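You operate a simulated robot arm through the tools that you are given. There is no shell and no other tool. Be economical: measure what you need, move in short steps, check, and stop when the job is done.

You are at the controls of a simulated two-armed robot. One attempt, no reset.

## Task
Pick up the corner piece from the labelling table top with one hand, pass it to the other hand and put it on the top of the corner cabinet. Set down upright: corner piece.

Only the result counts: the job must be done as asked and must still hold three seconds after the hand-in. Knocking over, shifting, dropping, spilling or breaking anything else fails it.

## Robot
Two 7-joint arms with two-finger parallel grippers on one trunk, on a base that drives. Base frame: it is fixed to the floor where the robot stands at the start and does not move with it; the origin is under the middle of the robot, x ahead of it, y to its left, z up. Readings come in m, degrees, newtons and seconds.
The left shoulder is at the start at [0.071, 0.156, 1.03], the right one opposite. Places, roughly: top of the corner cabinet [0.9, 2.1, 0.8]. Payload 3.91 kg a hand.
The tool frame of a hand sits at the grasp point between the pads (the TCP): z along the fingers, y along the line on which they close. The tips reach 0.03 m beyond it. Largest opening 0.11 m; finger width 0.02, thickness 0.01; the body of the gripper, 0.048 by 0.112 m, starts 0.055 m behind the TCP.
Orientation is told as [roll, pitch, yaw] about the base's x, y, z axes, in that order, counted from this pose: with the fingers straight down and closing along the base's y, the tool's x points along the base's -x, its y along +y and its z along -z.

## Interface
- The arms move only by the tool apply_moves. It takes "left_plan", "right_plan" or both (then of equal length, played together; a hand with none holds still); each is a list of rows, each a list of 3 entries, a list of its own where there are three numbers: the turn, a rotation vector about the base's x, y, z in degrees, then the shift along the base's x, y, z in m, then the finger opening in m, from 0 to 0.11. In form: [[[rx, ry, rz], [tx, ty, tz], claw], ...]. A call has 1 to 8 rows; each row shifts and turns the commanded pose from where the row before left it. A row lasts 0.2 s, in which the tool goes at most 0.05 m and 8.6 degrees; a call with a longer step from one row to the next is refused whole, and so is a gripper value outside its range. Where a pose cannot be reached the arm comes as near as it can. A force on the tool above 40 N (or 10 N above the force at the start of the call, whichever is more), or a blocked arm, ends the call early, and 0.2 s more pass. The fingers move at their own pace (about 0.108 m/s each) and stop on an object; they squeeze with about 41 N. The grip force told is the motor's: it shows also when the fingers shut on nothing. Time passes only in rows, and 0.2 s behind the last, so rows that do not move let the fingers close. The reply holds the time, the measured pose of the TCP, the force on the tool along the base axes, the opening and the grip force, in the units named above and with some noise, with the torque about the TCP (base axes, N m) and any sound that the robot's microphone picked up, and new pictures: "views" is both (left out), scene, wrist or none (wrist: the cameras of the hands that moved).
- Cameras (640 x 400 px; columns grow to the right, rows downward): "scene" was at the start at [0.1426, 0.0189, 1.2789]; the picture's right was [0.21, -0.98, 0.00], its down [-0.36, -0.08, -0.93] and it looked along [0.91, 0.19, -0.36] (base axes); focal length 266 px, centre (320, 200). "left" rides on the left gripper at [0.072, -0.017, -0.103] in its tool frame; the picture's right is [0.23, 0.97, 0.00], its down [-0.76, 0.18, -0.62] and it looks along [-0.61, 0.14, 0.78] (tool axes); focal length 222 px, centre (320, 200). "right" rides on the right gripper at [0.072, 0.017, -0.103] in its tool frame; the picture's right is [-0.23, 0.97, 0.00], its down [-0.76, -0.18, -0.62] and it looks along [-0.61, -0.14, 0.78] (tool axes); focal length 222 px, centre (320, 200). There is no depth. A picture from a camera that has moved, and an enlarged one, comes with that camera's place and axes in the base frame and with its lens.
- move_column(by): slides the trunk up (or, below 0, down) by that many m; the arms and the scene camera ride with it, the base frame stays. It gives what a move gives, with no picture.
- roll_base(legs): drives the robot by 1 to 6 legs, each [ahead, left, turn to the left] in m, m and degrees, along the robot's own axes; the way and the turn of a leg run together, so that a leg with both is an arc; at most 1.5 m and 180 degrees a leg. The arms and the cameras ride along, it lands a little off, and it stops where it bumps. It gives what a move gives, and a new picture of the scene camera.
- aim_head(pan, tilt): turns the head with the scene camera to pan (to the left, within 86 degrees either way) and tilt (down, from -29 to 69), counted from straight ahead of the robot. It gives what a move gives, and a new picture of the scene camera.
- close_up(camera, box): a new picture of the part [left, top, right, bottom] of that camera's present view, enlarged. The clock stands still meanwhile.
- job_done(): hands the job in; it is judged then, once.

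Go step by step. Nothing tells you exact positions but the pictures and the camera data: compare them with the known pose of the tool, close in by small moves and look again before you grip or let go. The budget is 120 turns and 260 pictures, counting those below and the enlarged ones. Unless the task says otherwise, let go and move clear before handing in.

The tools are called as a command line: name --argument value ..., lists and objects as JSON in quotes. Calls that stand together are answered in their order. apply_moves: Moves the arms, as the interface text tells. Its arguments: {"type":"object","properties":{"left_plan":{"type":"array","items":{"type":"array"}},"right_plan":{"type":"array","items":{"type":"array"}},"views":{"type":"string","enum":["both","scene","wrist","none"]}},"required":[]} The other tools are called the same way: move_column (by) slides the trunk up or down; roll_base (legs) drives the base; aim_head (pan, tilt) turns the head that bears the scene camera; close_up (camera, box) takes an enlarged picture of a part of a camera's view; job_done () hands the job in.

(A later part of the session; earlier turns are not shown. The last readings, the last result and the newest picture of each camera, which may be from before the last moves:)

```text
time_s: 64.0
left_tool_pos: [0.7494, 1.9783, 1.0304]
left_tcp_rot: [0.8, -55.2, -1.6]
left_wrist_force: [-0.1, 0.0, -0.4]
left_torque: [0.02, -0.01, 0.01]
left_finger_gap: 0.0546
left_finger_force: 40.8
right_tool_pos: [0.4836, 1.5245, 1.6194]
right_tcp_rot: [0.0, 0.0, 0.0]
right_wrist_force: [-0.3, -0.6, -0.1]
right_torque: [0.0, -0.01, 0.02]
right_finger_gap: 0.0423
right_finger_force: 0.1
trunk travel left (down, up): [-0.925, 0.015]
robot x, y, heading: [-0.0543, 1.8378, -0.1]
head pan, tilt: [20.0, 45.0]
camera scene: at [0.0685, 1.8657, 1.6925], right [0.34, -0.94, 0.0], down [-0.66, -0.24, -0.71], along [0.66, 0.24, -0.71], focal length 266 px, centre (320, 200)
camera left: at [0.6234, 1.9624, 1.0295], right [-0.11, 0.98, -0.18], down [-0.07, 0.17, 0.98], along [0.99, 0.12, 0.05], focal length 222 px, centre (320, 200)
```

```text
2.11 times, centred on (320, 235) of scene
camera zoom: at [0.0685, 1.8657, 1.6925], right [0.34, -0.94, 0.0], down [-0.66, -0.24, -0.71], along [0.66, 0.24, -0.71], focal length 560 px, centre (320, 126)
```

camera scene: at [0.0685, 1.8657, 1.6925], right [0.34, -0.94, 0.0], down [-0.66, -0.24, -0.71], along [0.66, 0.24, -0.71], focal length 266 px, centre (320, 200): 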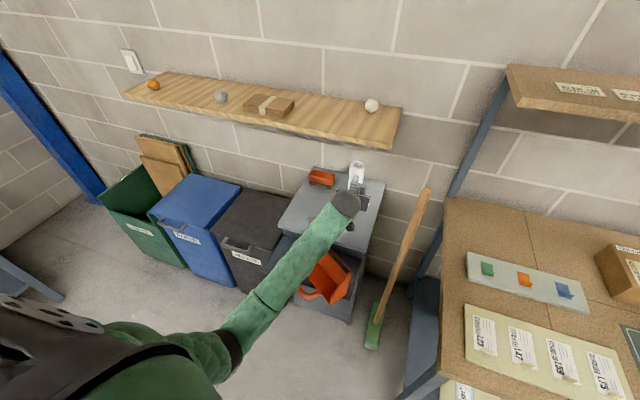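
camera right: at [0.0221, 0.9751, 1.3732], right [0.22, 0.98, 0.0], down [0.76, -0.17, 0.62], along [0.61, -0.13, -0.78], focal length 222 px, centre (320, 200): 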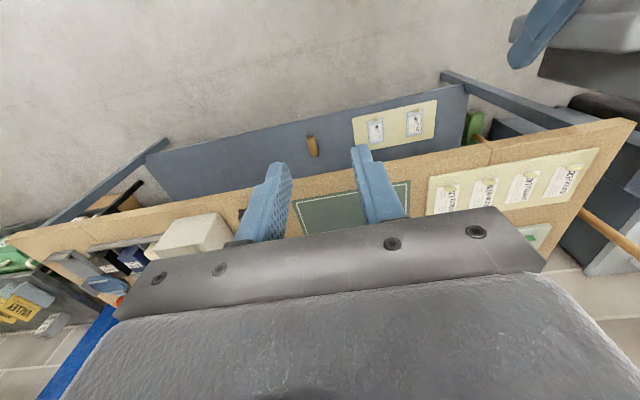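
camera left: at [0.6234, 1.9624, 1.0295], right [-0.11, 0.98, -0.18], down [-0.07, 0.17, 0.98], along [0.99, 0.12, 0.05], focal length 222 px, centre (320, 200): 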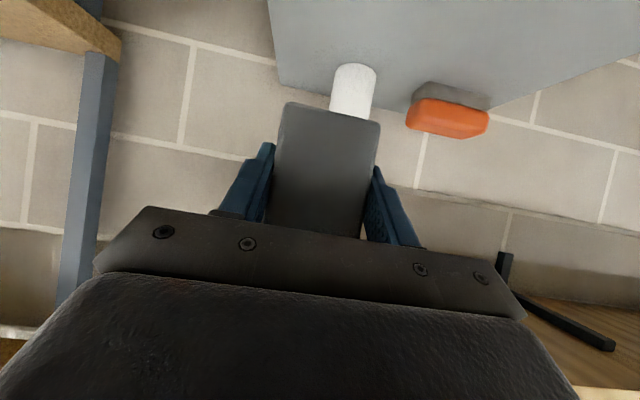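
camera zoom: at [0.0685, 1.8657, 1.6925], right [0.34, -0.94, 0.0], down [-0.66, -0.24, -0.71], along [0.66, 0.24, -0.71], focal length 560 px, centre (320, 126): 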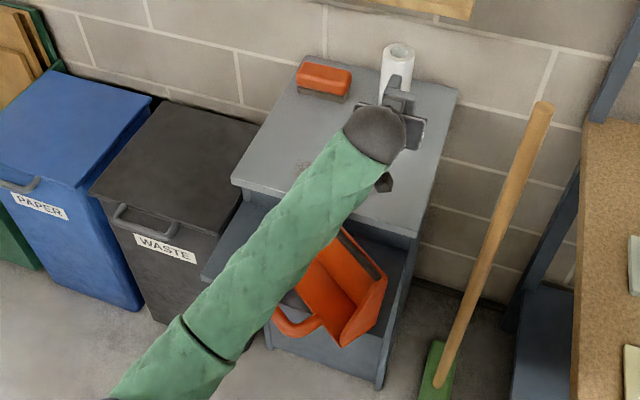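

The forearm is clear. Refined top is x 0.67–1.09, y 1.90–2.27, z≈0.826. I descend to about 40 mm above the surface and check.

apply_moves --left_plan '[[[0, 0, 0], [0.003, 0, -0.04], 0.0], [[0, 0, 0], [0.002, 0, -0.04], 0.0], [[0, 0, 0], [0, 0, -0.035], 0.0], [[0, 0, 0], [0, 0, 0], 0.0]]' --views "both"

close_up --camera "scene" --box '[260, 140, 400, 330]'

```text
time_s: 65.0
left_tool_pos: [0.7546, 1.9774, 0.9141]
left_tcp_rot: [0.8, -55.3, -1.5]
left_wrist_force: [0.1, -0.1, -0.3]
left_torque: [0.01, 0.03, -0.01]
left_finger_gap: 0.0546
left_finger_force: 41.0
right_tool_pos: [0.4841, 1.5247, 1.6185]
right_tcp_rot: [0.0, 0.0, 0.2]
right_wrist_force: [0.5, -0.1, 0.6]
right_torque: [-0.02, 0.03, 0.0]
right_finger_gap: 0.0419
right_finger_force: 0.1
trunk travel left (down, up): [-0.925, 0.015]
robot x, y, heading: [-0.0603, 1.8376, -0.0]
head pan, tilt: [20.0, 45.0]
camera scene: at [0.0692, 1.8654, 1.6925], right [0.34, -0.94, 0.0], down [-0.66, -0.24, -0.71], along [0.66, 0.24, -0.71], focal length 266 px, centre (320, 200)
camera left: at [0.6283, 1.9625, 0.9135], right [-0.11, 0.98, -0.18], down [-0.07, 0.17, 0.98], along [0.99, 0.12, 0.05], focal length 222 px, centre (320, 200)
```

scene: 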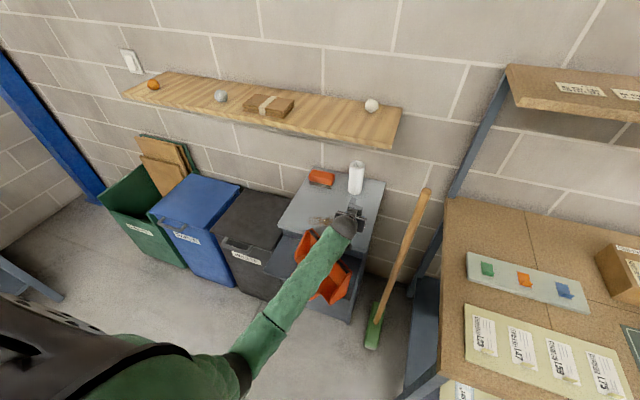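
left: 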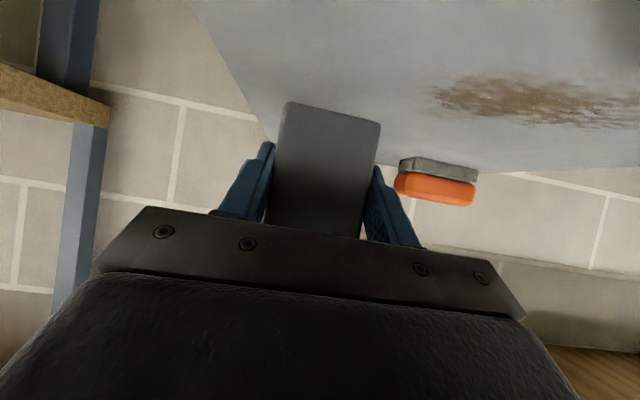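

```text
2.11 times, centred on (330, 235) of scene
camera zoom: at [0.0692, 1.8654, 1.6925], right [0.34, -0.94, 0.0], down [-0.66, -0.24, -0.71], along [0.66, 0.24, -0.71], focal length 560 px, centre (299, 126)
```

zoom: 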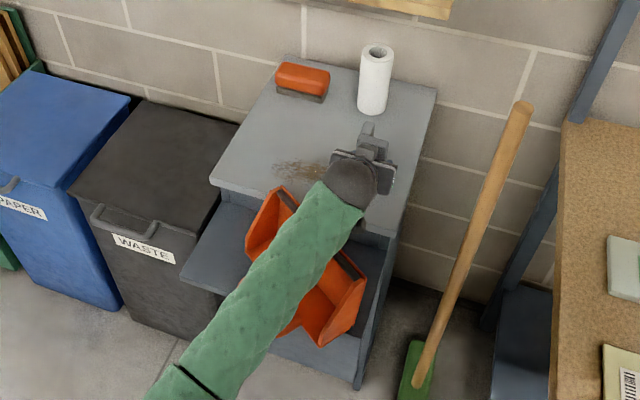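

No contact, clear view. I descend in small steps feeling for contact.

apply_moves --left_plan '[[[0, 0, 0], [0, 0, -0.01], 0.0], [[0, 0, 0], [0, 0, -0.01], 0.0], [[0, 0, 0], [0, 0, -0.008], 0.0], [[0, 0, 0], [0, 0, -0.006], 0.0], [[0, 0, 0], [0, 0, 0], 0.0]]' --views "none"

close_up --camera "left" --box '[200, 60, 440, 240]'

```text
time_s: 66.2
left_tool_pos: [0.7556, 1.9787, 0.8827]
left_tcp_rot: [0.9, -55.3, -1.6]
left_wrist_force: [0.0, 0.4, 5.5]
left_torque: [-0.06, -0.01, -0.01]
left_finger_gap: 0.0543
left_finger_force: 41.0
right_tool_pos: [0.4834, 1.5241, 1.6198]
right_tcp_rot: [0.0, 0.0, 0.1]
right_wrist_force: [0.2, -0.4, -0.4]
right_torque: [-0.01, -0.03, 0.01]
right_finger_gap: 0.0422
right_finger_force: 0.1
trunk travel left (down, up): [-0.925, 0.015]
robot x, y, heading: [-0.0578, 1.8385, -0.1]
head pan, tilt: [20.0, 45.0]
```

```text
2.22 times, centred on (320, 150) of left
camera zoom: at [0.6289, 1.9624, 0.8824], right [-0.11, 0.98, -0.18], down [-0.08, 0.17, 0.98], along [0.99, 0.12, 0.05], focal length 494 px, centre (320, 311)
```

zoom: 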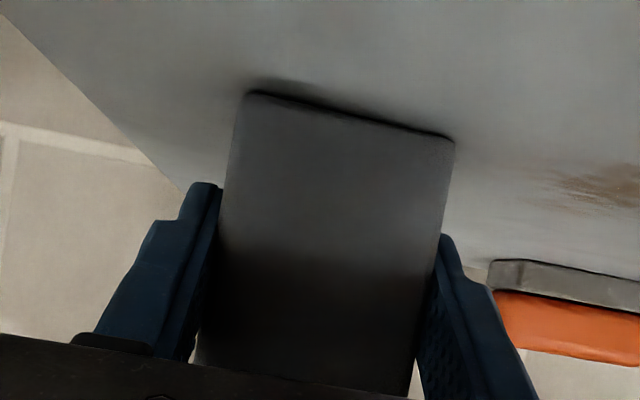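

Contact at about 5 N, base flush in view. I seat it 1 mm more and open gently.

apply_moves --left_plan '[[[0, 0, 0], [0, 0, -0.001], 0.0], [[0, 0, 0], [0, 0, 0], 0.0], [[0, 0, 0], [0, 0, 0], 0.06], [[0, 0, 0], [0, 0, 0], 0.08], [[0, 0, 0], [0, 0, 0], 0.08]]' --views "none"

close_up --camera "left" --box '[200, 60, 440, 240]'

```text
time_s: 67.4
left_tool_pos: [0.7554, 1.9773, 0.8822]
left_tcp_rot: [0.8, -55.2, -1.7]
left_wrist_force: [-0.7, 0.3, 0.6]
left_torque: [0.02, -0.01, 0.06]
left_finger_gap: 0.0801
left_finger_force: 0.1
right_tool_pos: [0.4837, 1.5243, 1.619]
right_tcp_rot: [-0.1, 0.1, 0.1]
right_wrist_force: [0.5, -0.2, 0.0]
right_torque: [-0.01, -0.02, 0.0]
right_finger_gap: 0.0419
right_finger_force: 0.2
trunk travel left (down, up): [-0.925, 0.015]
robot x, y, heading: [-0.056, 1.837, 0.1]
head pan, tilt: [20.0, 45.0]
```

```text
2.22 times, centred on (320, 150) of left
camera zoom: at [0.6289, 1.9622, 0.8804], right [-0.11, 0.98, -0.18], down [-0.07, 0.17, 0.98], along [0.99, 0.12, 0.05], focal length 494 px, centre (320, 311)
```

zoom: 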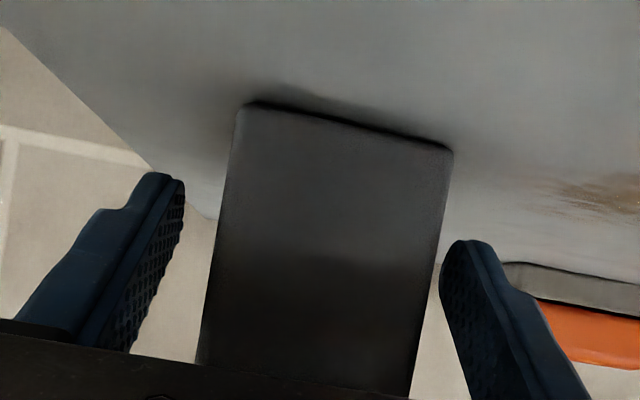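

The piece stands on its own. I withdraw along the tool axis, then up.

apply_moves --left_plan '[[[0, 0, 0], [-0.016, 0, 0.012], 0.09], [[0, 0, 0], [-0.024, 0, 0.018], 0.09], [[0, 0, 0], [-0.02, 0, 0.03], 0.09], [[0, 0, 0], [0, 0, 0.045], 0.09], [[0, 0, 0], [0, 0, 0.045], 0.09], [[0, 0, 0], [0, 0, 0.045], 0.09], [[0, 0, 0], [0, 0, 0.045], 0.09], [[0, 0, 0], [0, 0, 0.045], 0.09]]' --views "both"

close_up --camera "scene" --box '[260, 140, 400, 330]'

```text
time_s: 69.2
left_tool_pos: [0.6944, 1.9783, 1.1661]
left_tcp_rot: [0.9, -55.1, -1.8]
left_wrist_force: [0.4, 0.2, -0.8]
left_torque: [0.01, 0.03, 0.01]
left_finger_gap: 0.09
left_finger_force: 0.1
right_tool_pos: [0.4856, 1.5224, 1.6185]
right_tcp_rot: [-0.1, 0.1, 0.0]
right_wrist_force: [0.2, -0.1, 0.0]
right_torque: [0.02, 0.04, -0.02]
right_finger_gap: 0.0418
right_finger_force: 0.1
trunk travel left (down, up): [-0.925, 0.015]
robot x, y, heading: [-0.0617, 1.8412, -0.0]
head pan, tilt: [20.0, 45.0]
camera scene: at [0.0695, 1.865, 1.6924], right [0.34, -0.94, 0.0], down [-0.66, -0.24, -0.71], along [0.66, 0.24, -0.71], focal length 266 px, centre (320, 200)
camera left: at [0.5688, 1.962, 1.1651], right [-0.11, 0.98, -0.18], down [-0.07, 0.17, 0.98], along [0.99, 0.12, 0.05], focal length 222 px, centre (320, 200)
```

scene: 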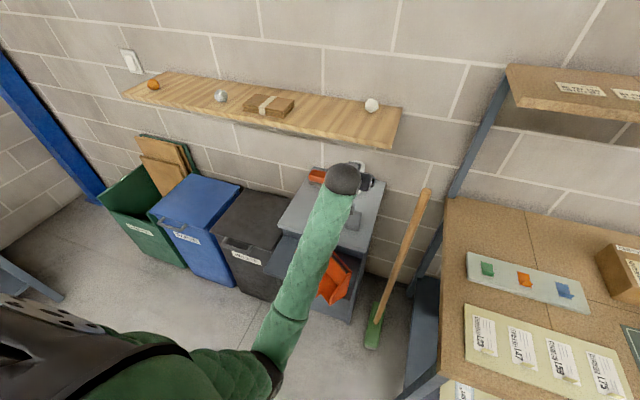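
left: 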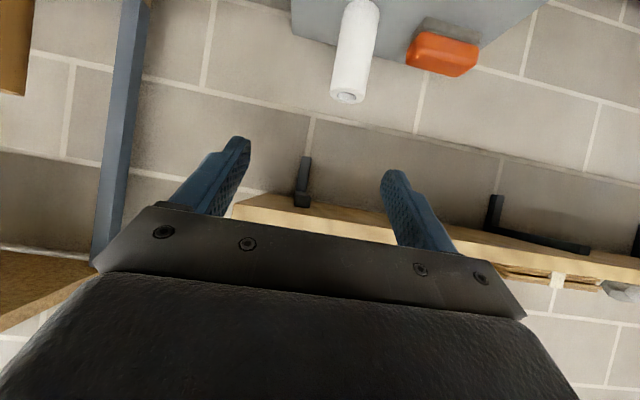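

```text
2.11 times, centred on (330, 235) of scene
camera zoom: at [0.0695, 1.865, 1.6924], right [0.34, -0.94, 0.0], down [-0.66, -0.24, -0.71], along [0.66, 0.24, -0.71], focal length 560 px, centre (299, 126)
```

zoom: 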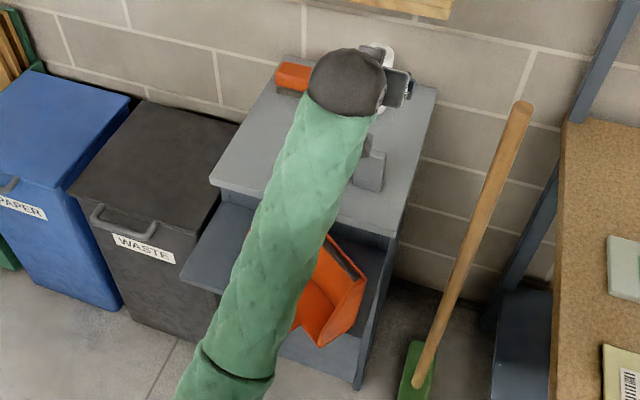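

The piece stands upright on the cabinet. Now I back off to view the tipped tote and work out how to set it back up.

roll_base --legs '[[-0.4, 0, 0]]'

apply_moves --left_plan '[[[0, 0, 0], [0, 0.045, 0], 0.09], [[0, 0, 0], [0, 0.045, 0], 0.09], [[0, 0, 0], [0, 0.045, 0], 0.09], [[0, 0, 0], [0, 0.045, 0], 0.09], [[0, 0, 0], [0, 0.045, 0], 0.09], [[0, 0, 0], [0, 0.045, 0], 0.09], [[0, 0, 0], [0, 0.045, 0], 0.09]]' --views "none"

aim_head --pan 12 --tilt 38

close_up --camera "scene" --box '[200, 150, 360, 300]'

```text
time_s: 71.7
left_tool_pos: [0.2986, 1.9759, 1.1659]
left_tcp_rot: [0.8, -55.1, -1.8]
left_wrist_force: [-1.0, 0.1, 0.4]
left_torque: [0.02, 0.03, -0.01]
left_finger_gap: 0.0901
left_finger_force: 0.0
right_tool_pos: [0.0865, 1.5237, 1.6177]
right_tcp_rot: [0.0, 0.1, 0.1]
right_wrist_force: [0.3, -1.1, -0.3]
right_torque: [0.02, -0.01, 0.02]
right_finger_gap: 0.0422
right_finger_force: 0.1
trunk travel left (down, up): [-0.925, 0.015]
robot x, y, heading: [-0.4531, 1.8365, 0.2]
head pan, tilt: [20.0, 45.0]
camera scene: at [-0.3274, 1.8647, 1.6924], right [0.34, -0.94, 0.0], down [-0.67, -0.24, -0.71], along [0.66, 0.24, -0.71], focal length 266 px, centre (320, 200)
```

scene: 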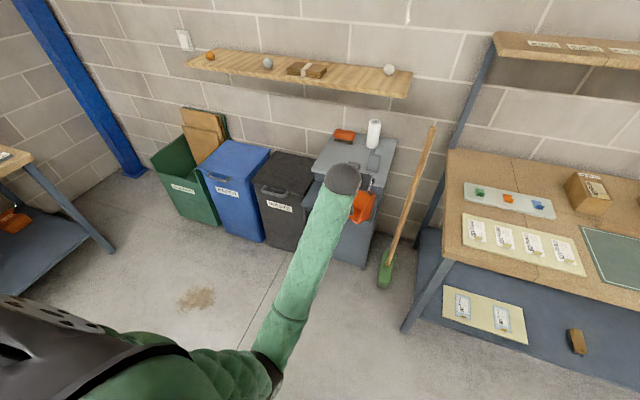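

```text
time_s: 73.3
left_tool_pos: [0.3009, 2.2951, 1.1641]
left_tcp_rot: [0.6, -55.2, -1.7]
left_wrist_force: [-0.4, 0.4, -0.4]
left_torque: [-0.04, -0.05, -0.02]
left_finger_gap: 0.0899
left_finger_force: 0.2
right_tool_pos: [0.0853, 1.5252, 1.6197]
right_tcp_rot: [-0.1, 0.0, -0.2]
right_wrist_force: [-0.7, 0.0, -0.6]
right_torque: [-0.04, 0.02, 0.02]
right_finger_gap: 0.0422
right_finger_force: 0.1
trunk travel left (down, up): [-0.925, 0.015]
robot x, y, heading: [-0.4574, 1.8377, -0.1]
head pan, tilt: [20.0, 45.0]
```

```text
time_s: 74.0
left_tool_pos: [0.2993, 2.2926, 1.1653]
left_tcp_rot: [0.7, -55.2, -1.8]
left_wrist_force: [-0.5, 0.7, -0.2]
left_torque: [-0.03, -0.01, 0.0]
left_finger_gap: 0.0902
left_finger_force: 0.0
right_tool_pos: [0.0852, 1.5243, 1.6193]
right_tcp_rot: [0.0, 0.2, 0.0]
right_wrist_force: [0.4, -0.9, 0.0]
right_torque: [-0.01, -0.01, -0.01]
right_finger_gap: 0.0418
right_finger_force: 0.0
trunk travel left (down, up): [-0.925, 0.015]
robot x, y, heading: [-0.4545, 1.8368, -0.2]
head pan, tilt: [12.0, 38.0]
camera scene: at [-0.3202, 1.8555, 1.7027], right [0.21, -0.98, 0.0], down [-0.6, -0.13, -0.79], along [0.77, 0.16, -0.62], focal length 266 px, centre (320, 200)
```

scene: 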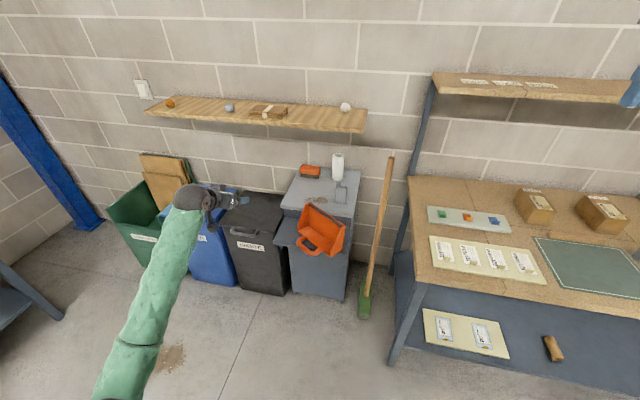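

```text
2.67 times, centred on (280, 225) of scene
camera zoom: at [-0.3202, 1.8555, 1.7027], right [0.21, -0.98, 0.0], down [-0.6, -0.13, -0.79], along [0.77, 0.16, -0.62], focal length 709 px, centre (427, 133)
```

zoom: 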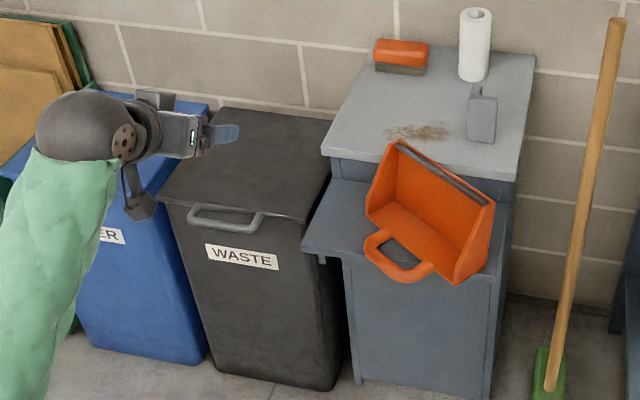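

The dustpan-like tote now lies on its handle wall, yawed about −32°. Its original base edge was x≈0.53, y≈1.977–2.21 on the leaf (z≈0.74). I'll grip its left side wall with the left hand pointing forward, lift, turn it back upright and put it where it was. First I orient the hand in free space.

apply_moves --left_plan '[[[0, -6.6, 0], [0, 0, 0.03], 0.06], [[0, -6.6, 0], [0, 0, 0.03], 0.06], [[0, -6.6, 0], [0, 0, 0.03], 0.06], [[0, 0, -7.5], [0, 0, 0.01], 0.06], [[0, 0, -7.5], [0, 0, 0], 0.06], [[0, 0, -7.5], [0, 0, 0], 0.06], [[0, 0, -7.5], [0, 0, 0], 0.06]]' --views "none"

move_column --by -0.35

roll_base --legs '[[0, 0.12, 0]]'

close_up --camera "scene" --box '[220, 60, 400, 200]'

```text
time_s: 75.6
left_tool_pos: [0.2992, 2.2926, 1.2643]
left_tcp_rot: [2.9, -75.0, -33.8]
left_wrist_force: [1.3, 0.7, -0.5]
left_torque: [0.03, 0.04, 0.01]
left_finger_gap: 0.0599
left_finger_force: 0.0
right_tool_pos: [0.0852, 1.5242, 1.6196]
right_tcp_rot: [-0.1, 0.0, 0.0]
right_wrist_force: [-0.6, 0.5, -0.1]
right_torque: [-0.04, -0.01, 0.01]
right_finger_gap: 0.042
right_finger_force: 0.1
trunk travel left (down, up): [-0.925, 0.015]
robot x, y, heading: [-0.4563, 1.8384, -0.0]
head pan, tilt: [12.0, 38.0]
```

```text
time_s: 79.0
left_tool_pos: [0.2977, 2.2901, 0.9144]
left_tcp_rot: [3.0, -75.0, -33.9]
left_wrist_force: [0.1, 0.1, -0.2]
left_torque: [-0.02, 0.01, 0.03]
left_finger_gap: 0.06
left_finger_force: 0.0
right_tool_pos: [0.0853, 1.5226, 1.2708]
right_tcp_rot: [0.0, -0.1, 0.0]
right_wrist_force: [-0.3, 0.0, -1.0]
right_torque: [0.0, 0.01, -0.01]
right_finger_gap: 0.0421
right_finger_force: 0.1
trunk travel left (down, up): [-0.575, 0.365]
robot x, y, heading: [-0.4553, 1.8394, 0.0]
head pan, tilt: [12.0, 38.0]
```

```text
time_s: 80.2
left_tool_pos: [0.2982, 2.4118, 0.914]
left_tcp_rot: [2.9, -75.0, -33.7]
left_wrist_force: [0.1, 0.8, -0.4]
left_torque: [-0.02, -0.02, -0.02]
left_finger_gap: 0.06
left_finger_force: 0.1
right_tool_pos: [0.0845, 1.6444, 1.2695]
right_tcp_rot: [-0.1, 0.1, -0.1]
right_wrist_force: [-0.9, -0.5, -0.6]
right_torque: [-0.01, -0.02, 0.0]
right_finger_gap: 0.0418
right_finger_force: 0.0
trunk travel left (down, up): [-0.575, 0.365]
robot x, y, heading: [-0.4553, 1.9602, -0.1]
head pan, tilt: [12.0, 38.0]
camera scene: at [-0.3202, 1.978, 1.3527], right [0.21, -0.98, 0.0], down [-0.6, -0.13, -0.79], along [0.77, 0.16, -0.62], focal length 266 px, centre (320, 200)
```

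scene: 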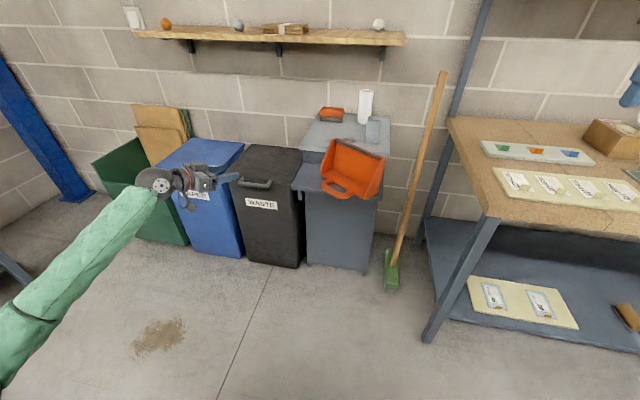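

```text
2.86 times, centred on (310, 130) of scene
camera zoom: at [-0.3202, 1.978, 1.3527], right [0.21, -0.98, 0.0], down [-0.6, -0.13, -0.79], along [0.77, 0.16, -0.62], focal length 759 px, centre (349, 400)
```

zoom: 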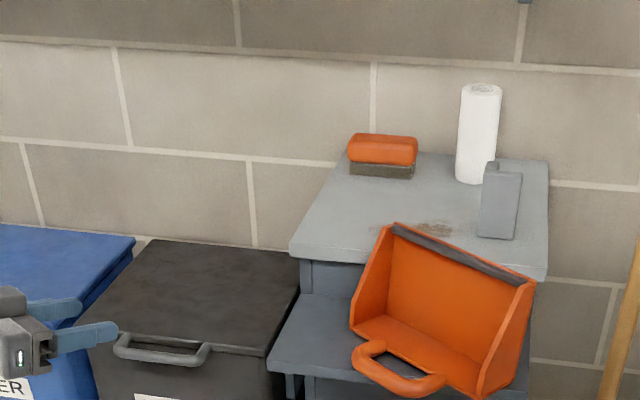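

Triangulation: lip corners at (0.66, 2.12, 0.886) and (0.53, 1.92, 0.885), wall-top left corner (0.59, 2.16, 0.76), so the side wall to grip is at the left end. I set the hand to pitch −60° and tuck it, then drive closer.

apply_moves --left_plan '[[[4.1, 6.2, 0], [-0.026, -0.04, 0.01], 0.06], [[4.1, 6.2, 0], [-0.026, -0.04, 0.01], 0.06], [[0, 0, 0], [-0.026, -0.04, 0.01], 0.06], [[0, 0, 0], [-0.026, -0.04, 0.01], 0.06], [[0, 0, 0], [-0.026, -0.04, 0.01], 0.06]]' --views "none"

roll_base --legs '[[0.3, 0, 0]]'

close_up --camera "left" --box '[0, 0, 640, 400]'

```text
time_s: 81.4
left_tool_pos: [0.1682, 2.2089, 0.9654]
left_tcp_rot: [2.8, -60.1, -33.7]
left_wrist_force: [-0.7, -0.1, -0.3]
left_torque: [-0.05, 0.0, 0.04]
left_finger_gap: 0.0599
left_finger_force: 0.0
right_tool_pos: [0.0858, 1.6438, 1.2684]
right_tcp_rot: [0.0, 0.2, -0.1]
right_wrist_force: [-0.4, 0.1, 0.1]
right_torque: [-0.04, -0.04, 0.03]
right_finger_gap: 0.0422
right_finger_force: 0.0
trunk travel left (down, up): [-0.575, 0.365]
robot x, y, heading: [-0.4569, 1.9565, -0.5]
head pan, tilt: [12.0, 38.0]
```

```text
time_s: 83.5
left_tool_pos: [0.4727, 2.2096, 0.9652]
left_tcp_rot: [2.6, -60.0, -33.6]
left_wrist_force: [0.1, -0.4, 0.4]
left_torque: [-0.01, 0.0, -0.01]
left_finger_gap: 0.06
left_finger_force: 0.2
right_tool_pos: [0.3905, 1.6437, 1.2693]
right_tcp_rot: [0.0, 0.1, -0.1]
right_wrist_force: [0.9, -0.4, 0.5]
right_torque: [0.02, 0.01, 0.03]
right_finger_gap: 0.0422
right_finger_force: 0.1
trunk travel left (down, up): [-0.575, 0.365]
robot x, y, heading: [-0.1505, 1.9625, -0.3]
head pan, tilt: [12.0, 38.0]
camera scene: at [-0.0152, 1.976, 1.3526], right [0.21, -0.98, 0.0], down [-0.6, -0.13, -0.79], along [0.77, 0.16, -0.62], focal length 266 px, centre (320, 200)
```

scene: 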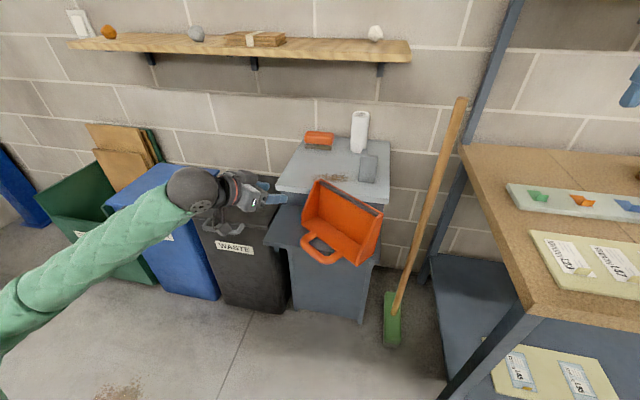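

```text
1.00 times, centred on (320, 200) of left (not enlarged: the box is as wide or as high as the picture)
camera zoom: at [0.357, 2.2596, 0.9525], right [0.41, 0.9, -0.17], down [-0.06, 0.22, 0.97], along [0.91, -0.39, 0.14], focal length 222 px, centre (320, 200)
```

zoom: 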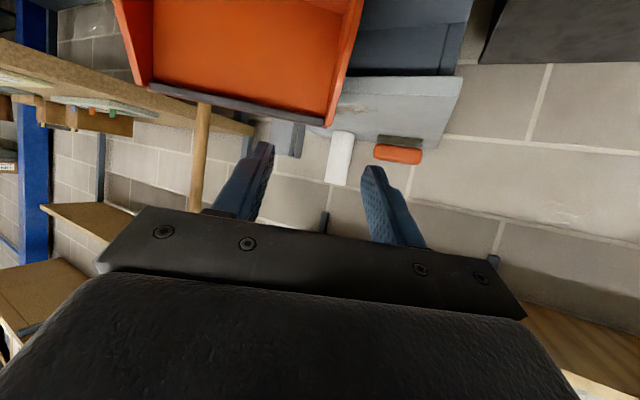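

I move to a pre-grasp 0.1 m back along the approach line and look.

apply_moves --left_plan '[[[0, 0, 0], [0.025, -0.008, -0.038], 0.06], [[0, 0, 0], [0.025, -0.008, -0.038], 0.06], [[0, 0, 0], [0.025, -0.007, -0.038], 0.06], [[0, 0, 0], [0, 0, 0], 0.06]]' --views "both"

close_up --camera "scene" --box '[220, 150, 400, 290]'

```text
time_s: 84.5
left_tool_pos: [0.5468, 2.1856, 0.8511]
left_tcp_rot: [2.9, -60.2, -33.7]
left_wrist_force: [0.3, 0.1, 0.7]
left_torque: [-0.04, 0.01, 0.01]
left_finger_gap: 0.0596
left_finger_force: 0.0
right_tool_pos: [0.3885, 1.6446, 1.2678]
right_tcp_rot: [0.0, -0.1, -0.1]
right_wrist_force: [-0.5, 1.1, -0.2]
right_torque: [0.0, -0.01, 0.02]
right_finger_gap: 0.0422
right_finger_force: 0.0
trunk travel left (down, up): [-0.575, 0.365]
robot x, y, heading: [-0.1573, 1.958, 0.3]
head pan, tilt: [12.0, 38.0]
camera scene: at [-0.017, 1.976, 1.3528], right [0.21, -0.98, 0.0], down [-0.6, -0.13, -0.79], along [0.77, 0.16, -0.62], focal length 266 px, centre (320, 200)
camera left: at [0.4297, 2.236, 0.8399], right [0.41, 0.9, -0.17], down [-0.06, 0.22, 0.97], along [0.91, -0.39, 0.14], focal length 222 px, centre (320, 200)
```

scene: 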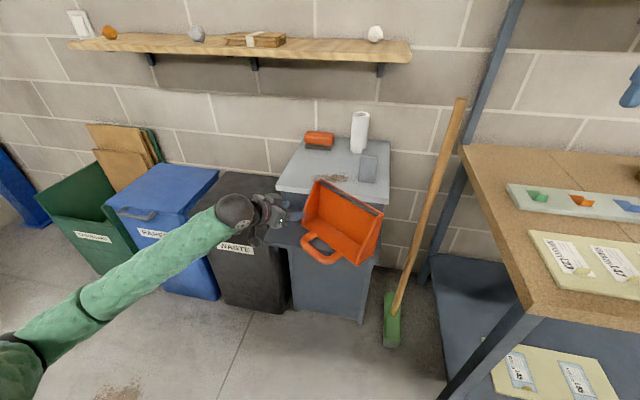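
left: 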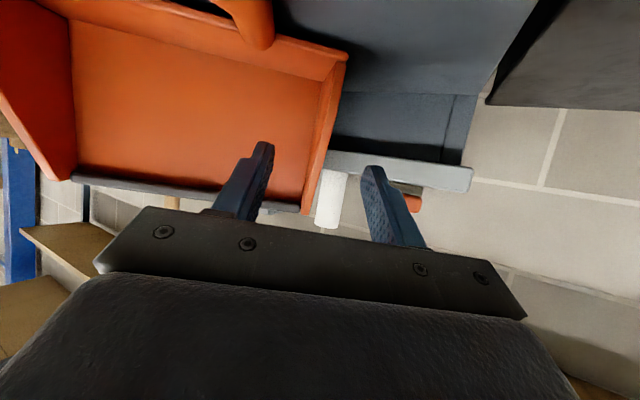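

```text
2.86 times, centred on (310, 220) of scene
camera zoom: at [-0.017, 1.976, 1.3528], right [0.21, -0.98, 0.0], down [-0.6, -0.13, -0.79], along [0.77, 0.16, -0.62], focal length 759 px, centre (349, 143)
```

zoom: 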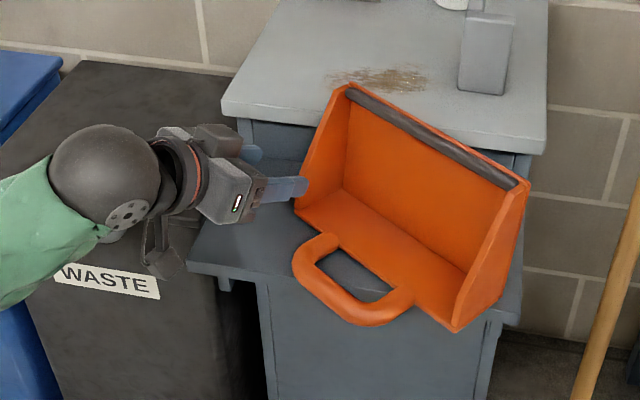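

The side wall lies between the fingers. I advance 0.06 m along the approach, then look.

apply_moves --left_plan '[[[0, 0, 0], [0.0217, -0.0143, -0.015], 0.06], [[0, 0, 0], [0.0217, -0.0143, -0.015], 0.06], [[0, 0, 0], [0, 0, 0], 0.06]]' --views "wrist"

close_up --camera "scene" --box '[250, 150, 390, 270]'

```text
time_s: 85.3
left_tool_pos: [0.5898, 2.1575, 0.821]
left_tcp_rot: [2.7, -60.2, -33.6]
left_wrist_force: [0.2, 0.4, 0.0]
left_torque: [0.02, -0.02, -0.03]
left_finger_gap: 0.06
left_finger_force: 0.0
right_tool_pos: [0.3881, 1.6444, 1.2691]
right_tcp_rot: [-0.1, 0.0, -0.1]
right_wrist_force: [0.2, -0.2, 0.6]
right_torque: [-0.03, 0.02, -0.01]
right_finger_gap: 0.0422
right_finger_force: 0.0
trunk travel left (down, up): [-0.575, 0.365]
robot x, y, heading: [-0.1508, 1.9607, 0.2]
head pan, tilt: [12.0, 38.0]
camera left: at [0.4742, 2.2072, 0.8094], right [0.41, 0.9, -0.17], down [-0.06, 0.22, 0.97], along [0.91, -0.39, 0.14], focal length 222 px, centre (320, 200)
```

left: 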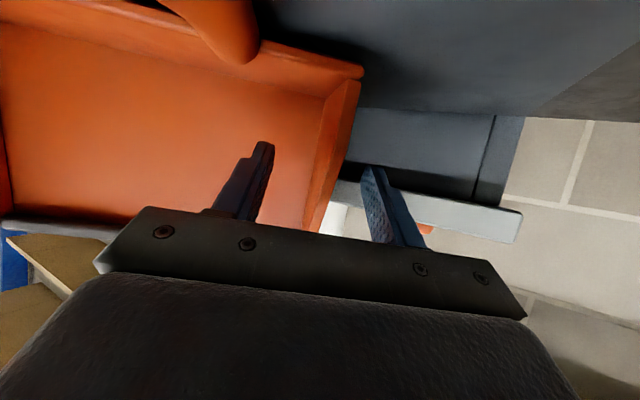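

```text
3.33 times, centred on (320, 210) of scene
camera zoom: at [-0.0168, 1.9762, 1.3528], right [0.21, -0.98, 0.0], down [-0.6, -0.13, -0.79], along [0.77, 0.16, -0.62], focal length 886 px, centre (320, 167)
```

zoom: 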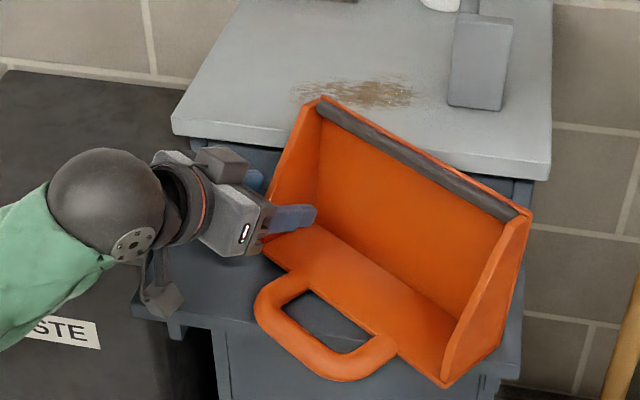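

The wall is between the fingers. I advance the last 38 mm and close.

apply_moves --left_plan '[[[0, 0, 0], [0.0145, -0.0095, -0.01], 0.06], [[0, 0, 0], [0.013, -0.0085, -0.009], 0.06], [[0, 0, 0], [0, 0, 0], 0.03], [[0, 0, 0], [0, 0, 0], 0.0], [[0, 0, 0], [0, 0, 0], 0.0], [[0, 0, 0], [0, 0, 0], 0.0]]' --views "wrist"

close_up --camera "scene" --box '[250, 150, 390, 270]'

```text
time_s: 86.7
left_tool_pos: [0.6176, 2.1411, 0.8016]
left_tcp_rot: [2.7, -60.1, -33.6]
left_wrist_force: [1.5, 0.3, 2.9]
left_torque: [-0.78, 0.23, 0.36]
left_finger_gap: 0.0094
left_finger_force: 41.3
right_tool_pos: [0.3895, 1.6434, 1.2687]
right_tcp_rot: [-0.1, 0.0, -0.1]
right_wrist_force: [0.3, 0.0, -0.4]
right_torque: [-0.03, -0.03, -0.01]
right_finger_gap: 0.0419
right_finger_force: 0.1
trunk travel left (down, up): [-0.575, 0.365]
robot x, y, heading: [-0.1538, 1.9588, -0.1]
head pan, tilt: [12.0, 38.0]
camera left: at [0.5015, 2.1906, 0.7896], right [0.41, 0.89, -0.17], down [-0.06, 0.22, 0.97], along [0.91, -0.39, 0.14], focal length 222 px, centre (320, 200)
```

left: 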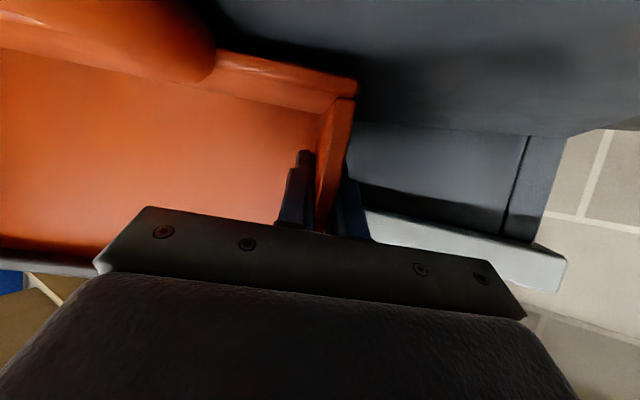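

```text
3.33 times, centred on (320, 210) of scene
camera zoom: at [-0.0164, 1.9759, 1.3528], right [0.21, -0.98, 0.0], down [-0.6, -0.13, -0.79], along [0.77, 0.16, -0.62], focal length 886 px, centre (320, 167)
```

zoom: 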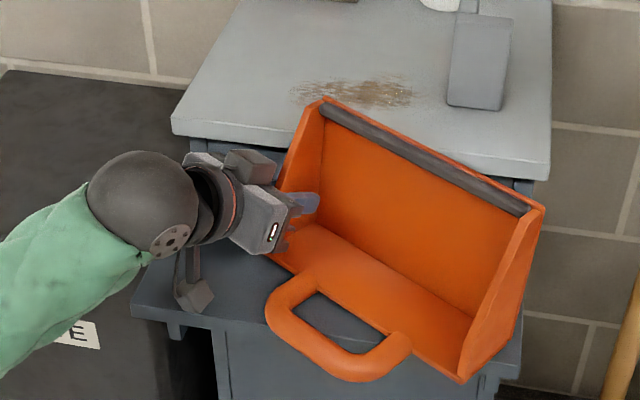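

Gripped (9.4 mm wall). I lift it away, back from the cabinet and up.

apply_moves --left_plan '[[[0, 0, 0], [-0.01, 0.004, 0.012], 0.0], [[0, 0, 0], [-0.015, 0.006, 0.02], 0.0], [[0, 0, 0], [-0.02, 0.005, 0.035], 0.0], [[0, 0, 0], [-0.02, 0.005, 0.035], 0.0], [[0, 0, 0], [-0.025, 0.005, 0.035], 0.0], [[0, 0, 0], [-0.025, 0.005, 0.035], 0.0], [[0, 0, 0], [0, 0, 0], 0.0]]' --views "both"

```text
time_s: 88.3
left_tool_pos: [0.5031, 2.1707, 0.9738]
left_tcp_rot: [2.7, -60.1, -33.6]
left_wrist_force: [0.5, 0.3, -1.3]
left_torque: [0.19, -0.11, 0.0]
left_finger_gap: 0.0086
left_finger_force: 40.8
right_tool_pos: [0.3905, 1.6441, 1.2683]
right_tcp_rot: [0.0, 0.1, -0.2]
right_wrist_force: [0.0, 0.2, -0.2]
right_torque: [-0.03, 0.05, 0.01]
right_finger_gap: 0.0421
right_finger_force: 0.1
trunk travel left (down, up): [-0.575, 0.365]
robot x, y, heading: [-0.1509, 1.957, -0.1]
head pan, tilt: [12.0, 38.0]
camera scene: at [-0.0158, 1.976, 1.3526], right [0.21, -0.98, 0.0], down [-0.6, -0.13, -0.79], along [0.77, 0.16, -0.62], focal length 266 px, centre (320, 200)
camera left: at [0.3862, 2.2209, 0.9627], right [0.41, 0.9, -0.17], down [-0.06, 0.22, 0.97], along [0.91, -0.39, 0.14], focal length 222 px, centre (320, 200)
```

scene: 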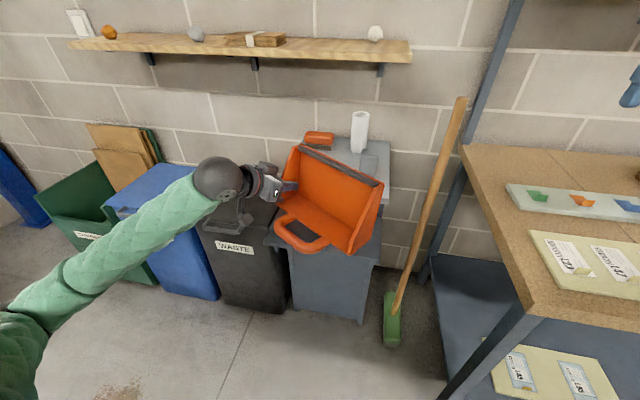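
left: 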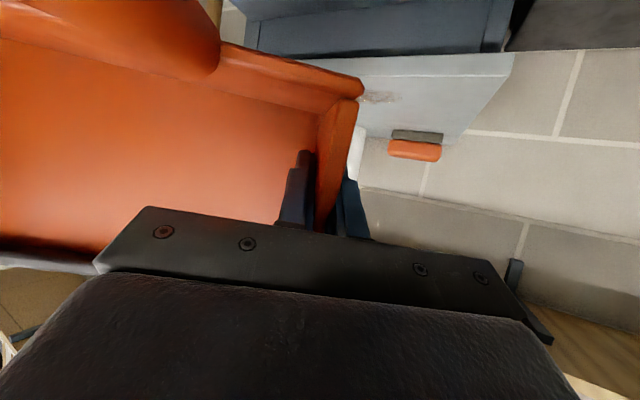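

It hangs securely, light. I yaw it back by +33.6° and start the pitch back.

apply_moves --left_plan '[[[0, 0, 8.4], [0, 0, 0.005], 0.0], [[0, 0, 8.4], [0, 0, 0.005], 0.0], [[0, 0, 8.4], [0, 0, 0.005], 0.0], [[0, 0, 8.4], [0, 0, 0.005], 0.0], [[0, 8, 0], [0, 0, 0], 0.0], [[0, 8, 0], [0, 0, 0], 0.0], [[0, 8, 0], [0, 0, 0], 0.0], [[0, 8, 0], [0, 0, 0], 0.0]]' --views "scene"

apply_moves --left_plan '[[[0, 8, 0], [0, 0, 0], 0.0], [[0, 8, 0], [0, 0, 0], 0.0], [[0, 8, 0], [0, 0, 0], 0.0], [[0, 8, 0], [0, 0, 0], 0.0], [[0, 8, 0], [0, 0, 0], 0.0], [[0, 8, 0], [0, 0, 0], 0.0], [[0, 8, 0], [0, 0, 0], 0.0], [[0, 0, 0], [0, 0, 0], 0.0]]' --views "both"

```text
time_s: 90.1
left_tool_pos: [0.5025, 2.1711, 0.9939]
left_tcp_rot: [2.8, -27.8, 0.0]
left_wrist_force: [0.0, -0.4, -1.8]
left_torque: [0.16, -0.02, 0.02]
left_finger_gap: 0.0088
left_finger_force: 40.8
right_tool_pos: [0.3893, 1.6427, 1.2681]
right_tcp_rot: [0.0, 0.1, 0.0]
right_wrist_force: [-0.1, -0.1, 0.0]
right_torque: [0.01, 0.0, 0.04]
right_finger_gap: 0.0419
right_finger_force: 0.0
trunk travel left (down, up): [-0.575, 0.365]
robot x, y, heading: [-0.1525, 1.957, 0.1]
head pan, tilt: [12.0, 38.0]
camera scene: at [-0.0161, 1.975, 1.3525], right [0.21, -0.98, 0.0], down [-0.6, -0.13, -0.79], along [0.77, 0.16, -0.62], focal length 266 px, centre (320, 200)
```

scene: 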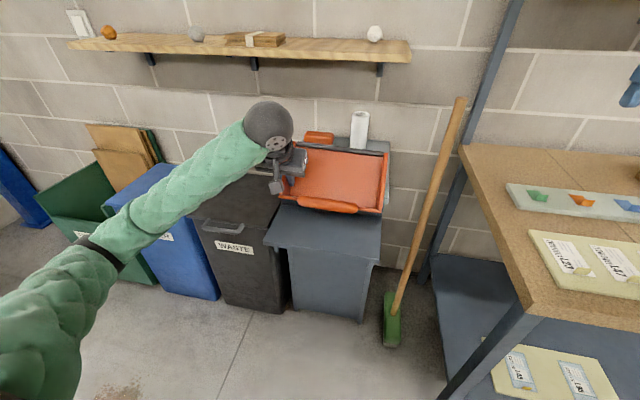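

```text
time_s: 91.9
left_tool_pos: [0.5021, 2.17, 0.9934]
left_tcp_rot: [2.7, 28.0, -0.1]
left_wrist_force: [-0.1, -0.3, -2.0]
left_torque: [0.16, -0.01, 0.0]
left_finger_gap: 0.0087
left_finger_force: 41.2
right_tool_pos: [0.3896, 1.6433, 1.2683]
right_tcp_rot: [0.0, 0.0, -0.2]
right_wrist_force: [-0.3, 0.0, 0.6]
right_torque: [-0.02, 0.02, -0.01]
right_finger_gap: 0.0419
right_finger_force: 0.1
trunk travel left (down, up): [-0.575, 0.365]
robot x, y, heading: [-0.1514, 1.9569, 0.3]
head pan, tilt: [12.0, 38.0]
camera scene: at [-0.0164, 1.9762, 1.3527], right [0.21, -0.98, 0.0], down [-0.6, -0.13, -0.79], along [0.77, 0.16, -0.62], focal length 266 px, centre (320, 200)
camera left: at [0.487, 2.1474, 1.1181], right [-0.18, 0.97, 0.15], down [0.97, 0.15, 0.2], along [0.17, 0.18, -0.97], focal length 222 px, centre (320, 200)
```

scene: 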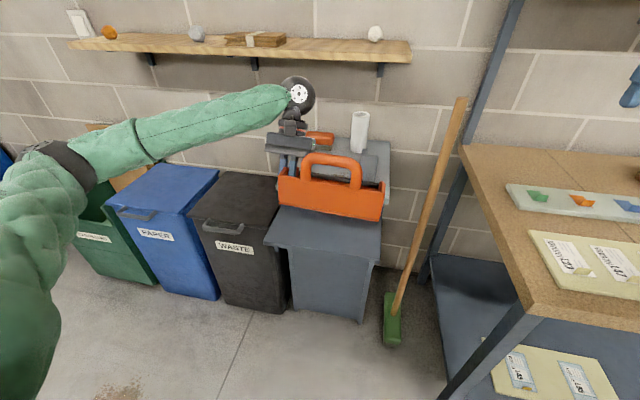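
left: 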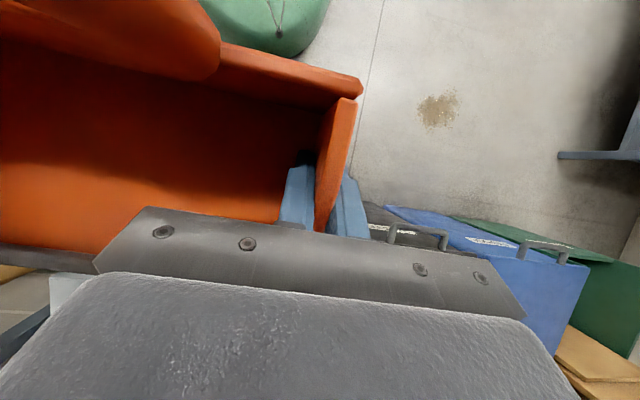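

The tote is upright again in the hand. I add the last 2° and inspect its level.

apply_moves --left_plan '[[[0, 2, 0], [0, 0, 0], 0.0], [[0, 0, 0], [0, 0, 0], 0.0]]' --views "none"

close_up --camera "scene" --box '[250, 120, 410, 260]'

```text
time_s: 92.5
left_tool_pos: [0.5028, 2.1706, 0.9936]
left_tcp_rot: [2.7, 29.9, 0.1]
left_wrist_force: [0.5, 0.1, -1.1]
left_torque: [0.16, -0.02, 0.02]
left_finger_gap: 0.0087
left_finger_force: 40.7
right_tool_pos: [0.3897, 1.645, 1.269]
right_tcp_rot: [0.0, 0.2, -0.1]
right_wrist_force: [-0.2, 0.2, -0.7]
right_torque: [0.06, 0.01, 0.03]
right_finger_gap: 0.042
right_finger_force: 0.1
trunk travel left (down, up): [-0.575, 0.365]
robot x, y, heading: [-0.1524, 1.9564, -0.2]
head pan, tilt: [12.0, 38.0]
```

```text
2.86 times, centred on (330, 190) of scene
camera zoom: at [-0.0162, 1.9761, 1.3527], right [0.21, -0.98, 0.0], down [-0.6, -0.13, -0.79], along [0.77, 0.16, -0.62], focal length 759 px, centre (291, 229)
```

zoom: 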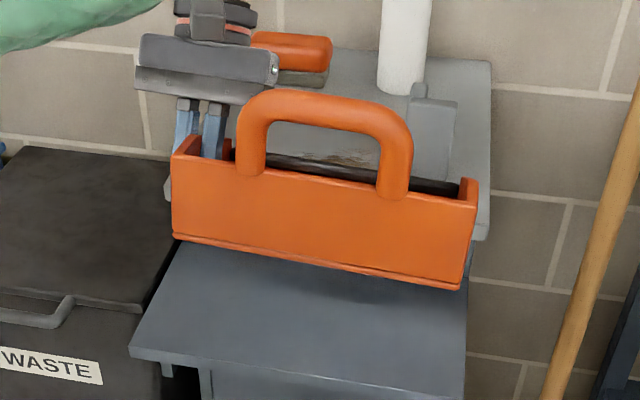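

It tilts about 2.4° with its right end low, matching the hand's residual roll. I correct this and move over the leaf to just above the original spot, kept 2 cm forward of it to clear the slab.

apply_moves --left_plan '[[[-2.35, 0, 1.35], [0.015, 0.012, 0], 0.0], [[0, 0, 0], [0.015, 0.012, -0.03], 0.0], [[0, 0, 0], [0.016, 0.011, -0.035], 0.0], [[0, 0, 0], [0.016, 0, -0.04], 0.0], [[0, 0, 0], [0, 0, -0.03], 0.0], [[0, 0, 0], [0, 0, 0], 0.0]]' --views "scene"

close_up --camera "scene" --box '[240, 120, 400, 260]'

```text
time_s: 93.9
left_tool_pos: [0.5659, 2.2059, 0.8562]
left_tcp_rot: [0.1, 30.0, 0.0]
left_wrist_force: [0.0, 0.1, -1.9]
left_torque: [0.21, -0.03, 0.04]
left_finger_gap: 0.0089
left_finger_force: 41.4
right_tool_pos: [0.3892, 1.644, 1.2688]
right_tcp_rot: [-0.1, 0.1, -0.1]
right_wrist_force: [0.5, 0.3, 0.3]
right_torque: [-0.02, -0.01, -0.02]
right_finger_gap: 0.0418
right_finger_force: 0.0
trunk travel left (down, up): [-0.575, 0.365]
robot x, y, heading: [-0.1515, 1.9614, 0.1]
head pan, tilt: [12.0, 38.0]
camera scene: at [-0.0162, 1.9758, 1.3527], right [0.21, -0.98, 0.0], down [-0.6, -0.13, -0.79], along [0.77, 0.16, -0.62], focal length 266 px, centre (320, 200)
```

scene: 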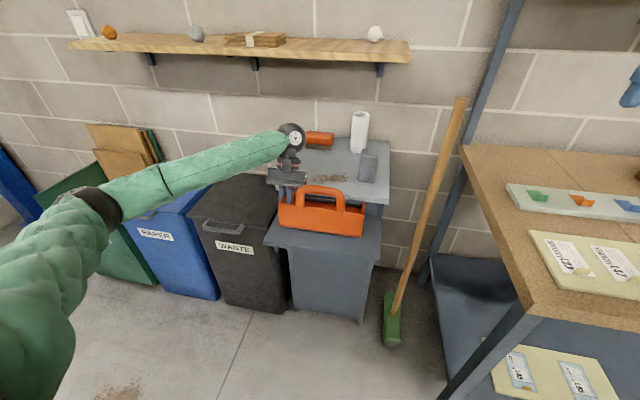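

```text
2.86 times, centred on (320, 190) of scene
camera zoom: at [-0.0162, 1.9758, 1.3527], right [0.21, -0.98, 0.0], down [-0.6, -0.13, -0.79], along [0.77, 0.16, -0.62], focal length 759 px, centre (320, 229)
```

zoom: 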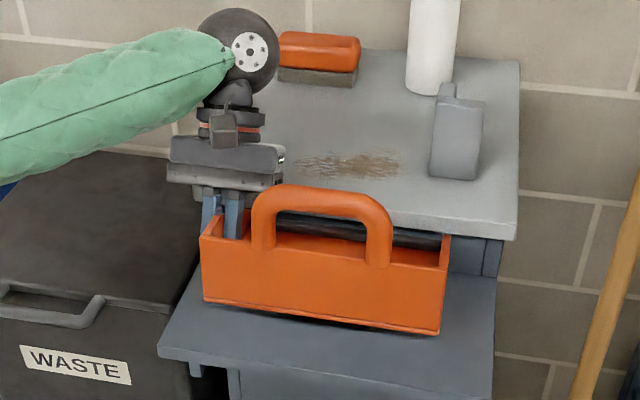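

It is level now. I lower it nearly to the leaf, then slide it forward and feel for contact.

apply_moves --left_plan '[[[0, 0, 0], [0, 0.004, -0.03], 0.0], [[0, 0, 0], [0, 0.004, -0.03], 0.0], [[0, 0, 0], [0.014, 0, 0], 0.0], [[0, 0, 0], [0.013, 0, 0], 0.0], [[0, 0, 0], [0, 0, 0], 0.0]]' --views "none"

close_up --camera "scene" --box '[240, 120, 400, 260]'

```text
time_s: 95.1
left_tool_pos: [0.5918, 2.2142, 0.7974]
left_tcp_rot: [0.0, 29.9, 0.1]
left_wrist_force: [-0.1, 0.6, 4.4]
left_torque: [-0.03, -0.58, 0.0]
left_finger_gap: 0.0084
left_finger_force: 40.9
right_tool_pos: [0.3884, 1.6441, 1.2684]
right_tcp_rot: [0.0, 0.1, 0.0]
right_wrist_force: [0.1, -0.8, 0.1]
right_torque: [0.0, -0.03, -0.01]
right_finger_gap: 0.042
right_finger_force: 0.0
trunk travel left (down, up): [-0.575, 0.365]
robot x, y, heading: [-0.1554, 1.9561, -0.0]
head pan, tilt: [12.0, 38.0]
```

```text
2.86 times, centred on (320, 190) of scene
camera zoom: at [-0.0168, 1.9759, 1.3528], right [0.21, -0.98, 0.0], down [-0.6, -0.13, -0.79], along [0.77, 0.16, -0.62], focal length 759 px, centre (320, 229)
```

zoom: 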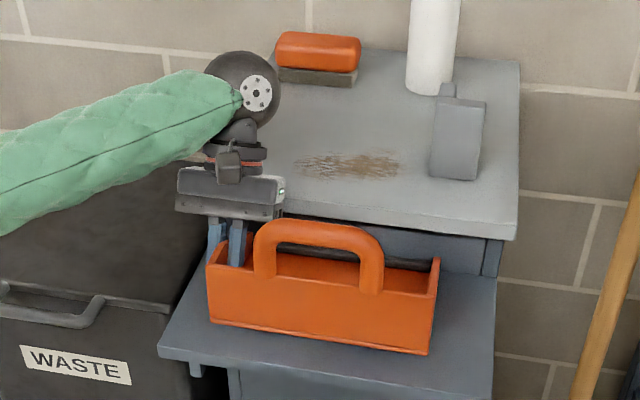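

Contact is at the lip (ahead of the TCP): the tote is a bit nose-down, because it had been lying on its thick handle. Its position already matches the original (x≈0.531, y 1.978–2.211). I rotate it nose-up about 6° and lower.

apply_moves --left_plan '[[[0, -3, 0], [0, 0, 0], 0.0], [[0, -3, 0], [0, 0, -0.003], 0.0], [[0, 0, 0], [0, 0, -0.004], 0.0], [[0, 0, 0], [0, 0, 0], 0.0]]' --views "none"

close_up --camera "scene" --box '[270, 180, 390, 260]'

```text
time_s: 96.1
left_tool_pos: [0.5906, 2.2128, 0.7926]
left_tcp_rot: [0.0, 24.0, 0.0]
left_wrist_force: [1.7, -0.4, 7.3]
left_torque: [-0.03, 0.33, 0.08]
left_finger_gap: 0.0088
left_finger_force: 41.1
right_tool_pos: [0.3895, 1.6442, 1.2693]
right_tcp_rot: [-0.1, 0.0, -0.2]
right_wrist_force: [-0.1, 0.7, -0.1]
right_torque: [0.06, -0.01, 0.0]
right_finger_gap: 0.042
right_finger_force: 0.0
trunk travel left (down, up): [-0.575, 0.365]
robot x, y, heading: [-0.1553, 1.9593, -0.1]
head pan, tilt: [12.0, 38.0]
```

```text
5.00 times, centred on (330, 220) of scene
camera zoom: at [-0.0166, 1.9757, 1.3529], right [0.21, -0.98, 0.0], down [-0.6, -0.13, -0.79], along [0.77, 0.16, -0.62], focal length 1329 px, centre (270, 100)
```

zoom: 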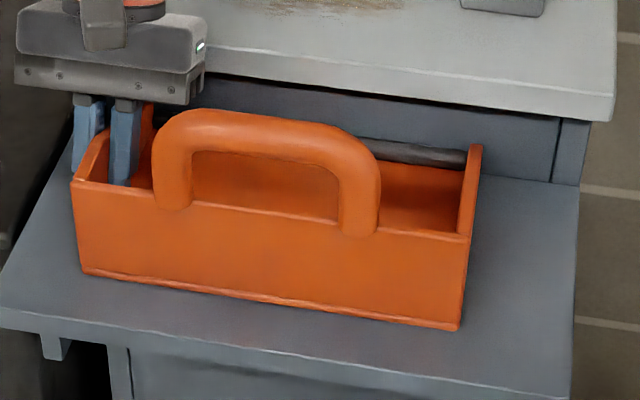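

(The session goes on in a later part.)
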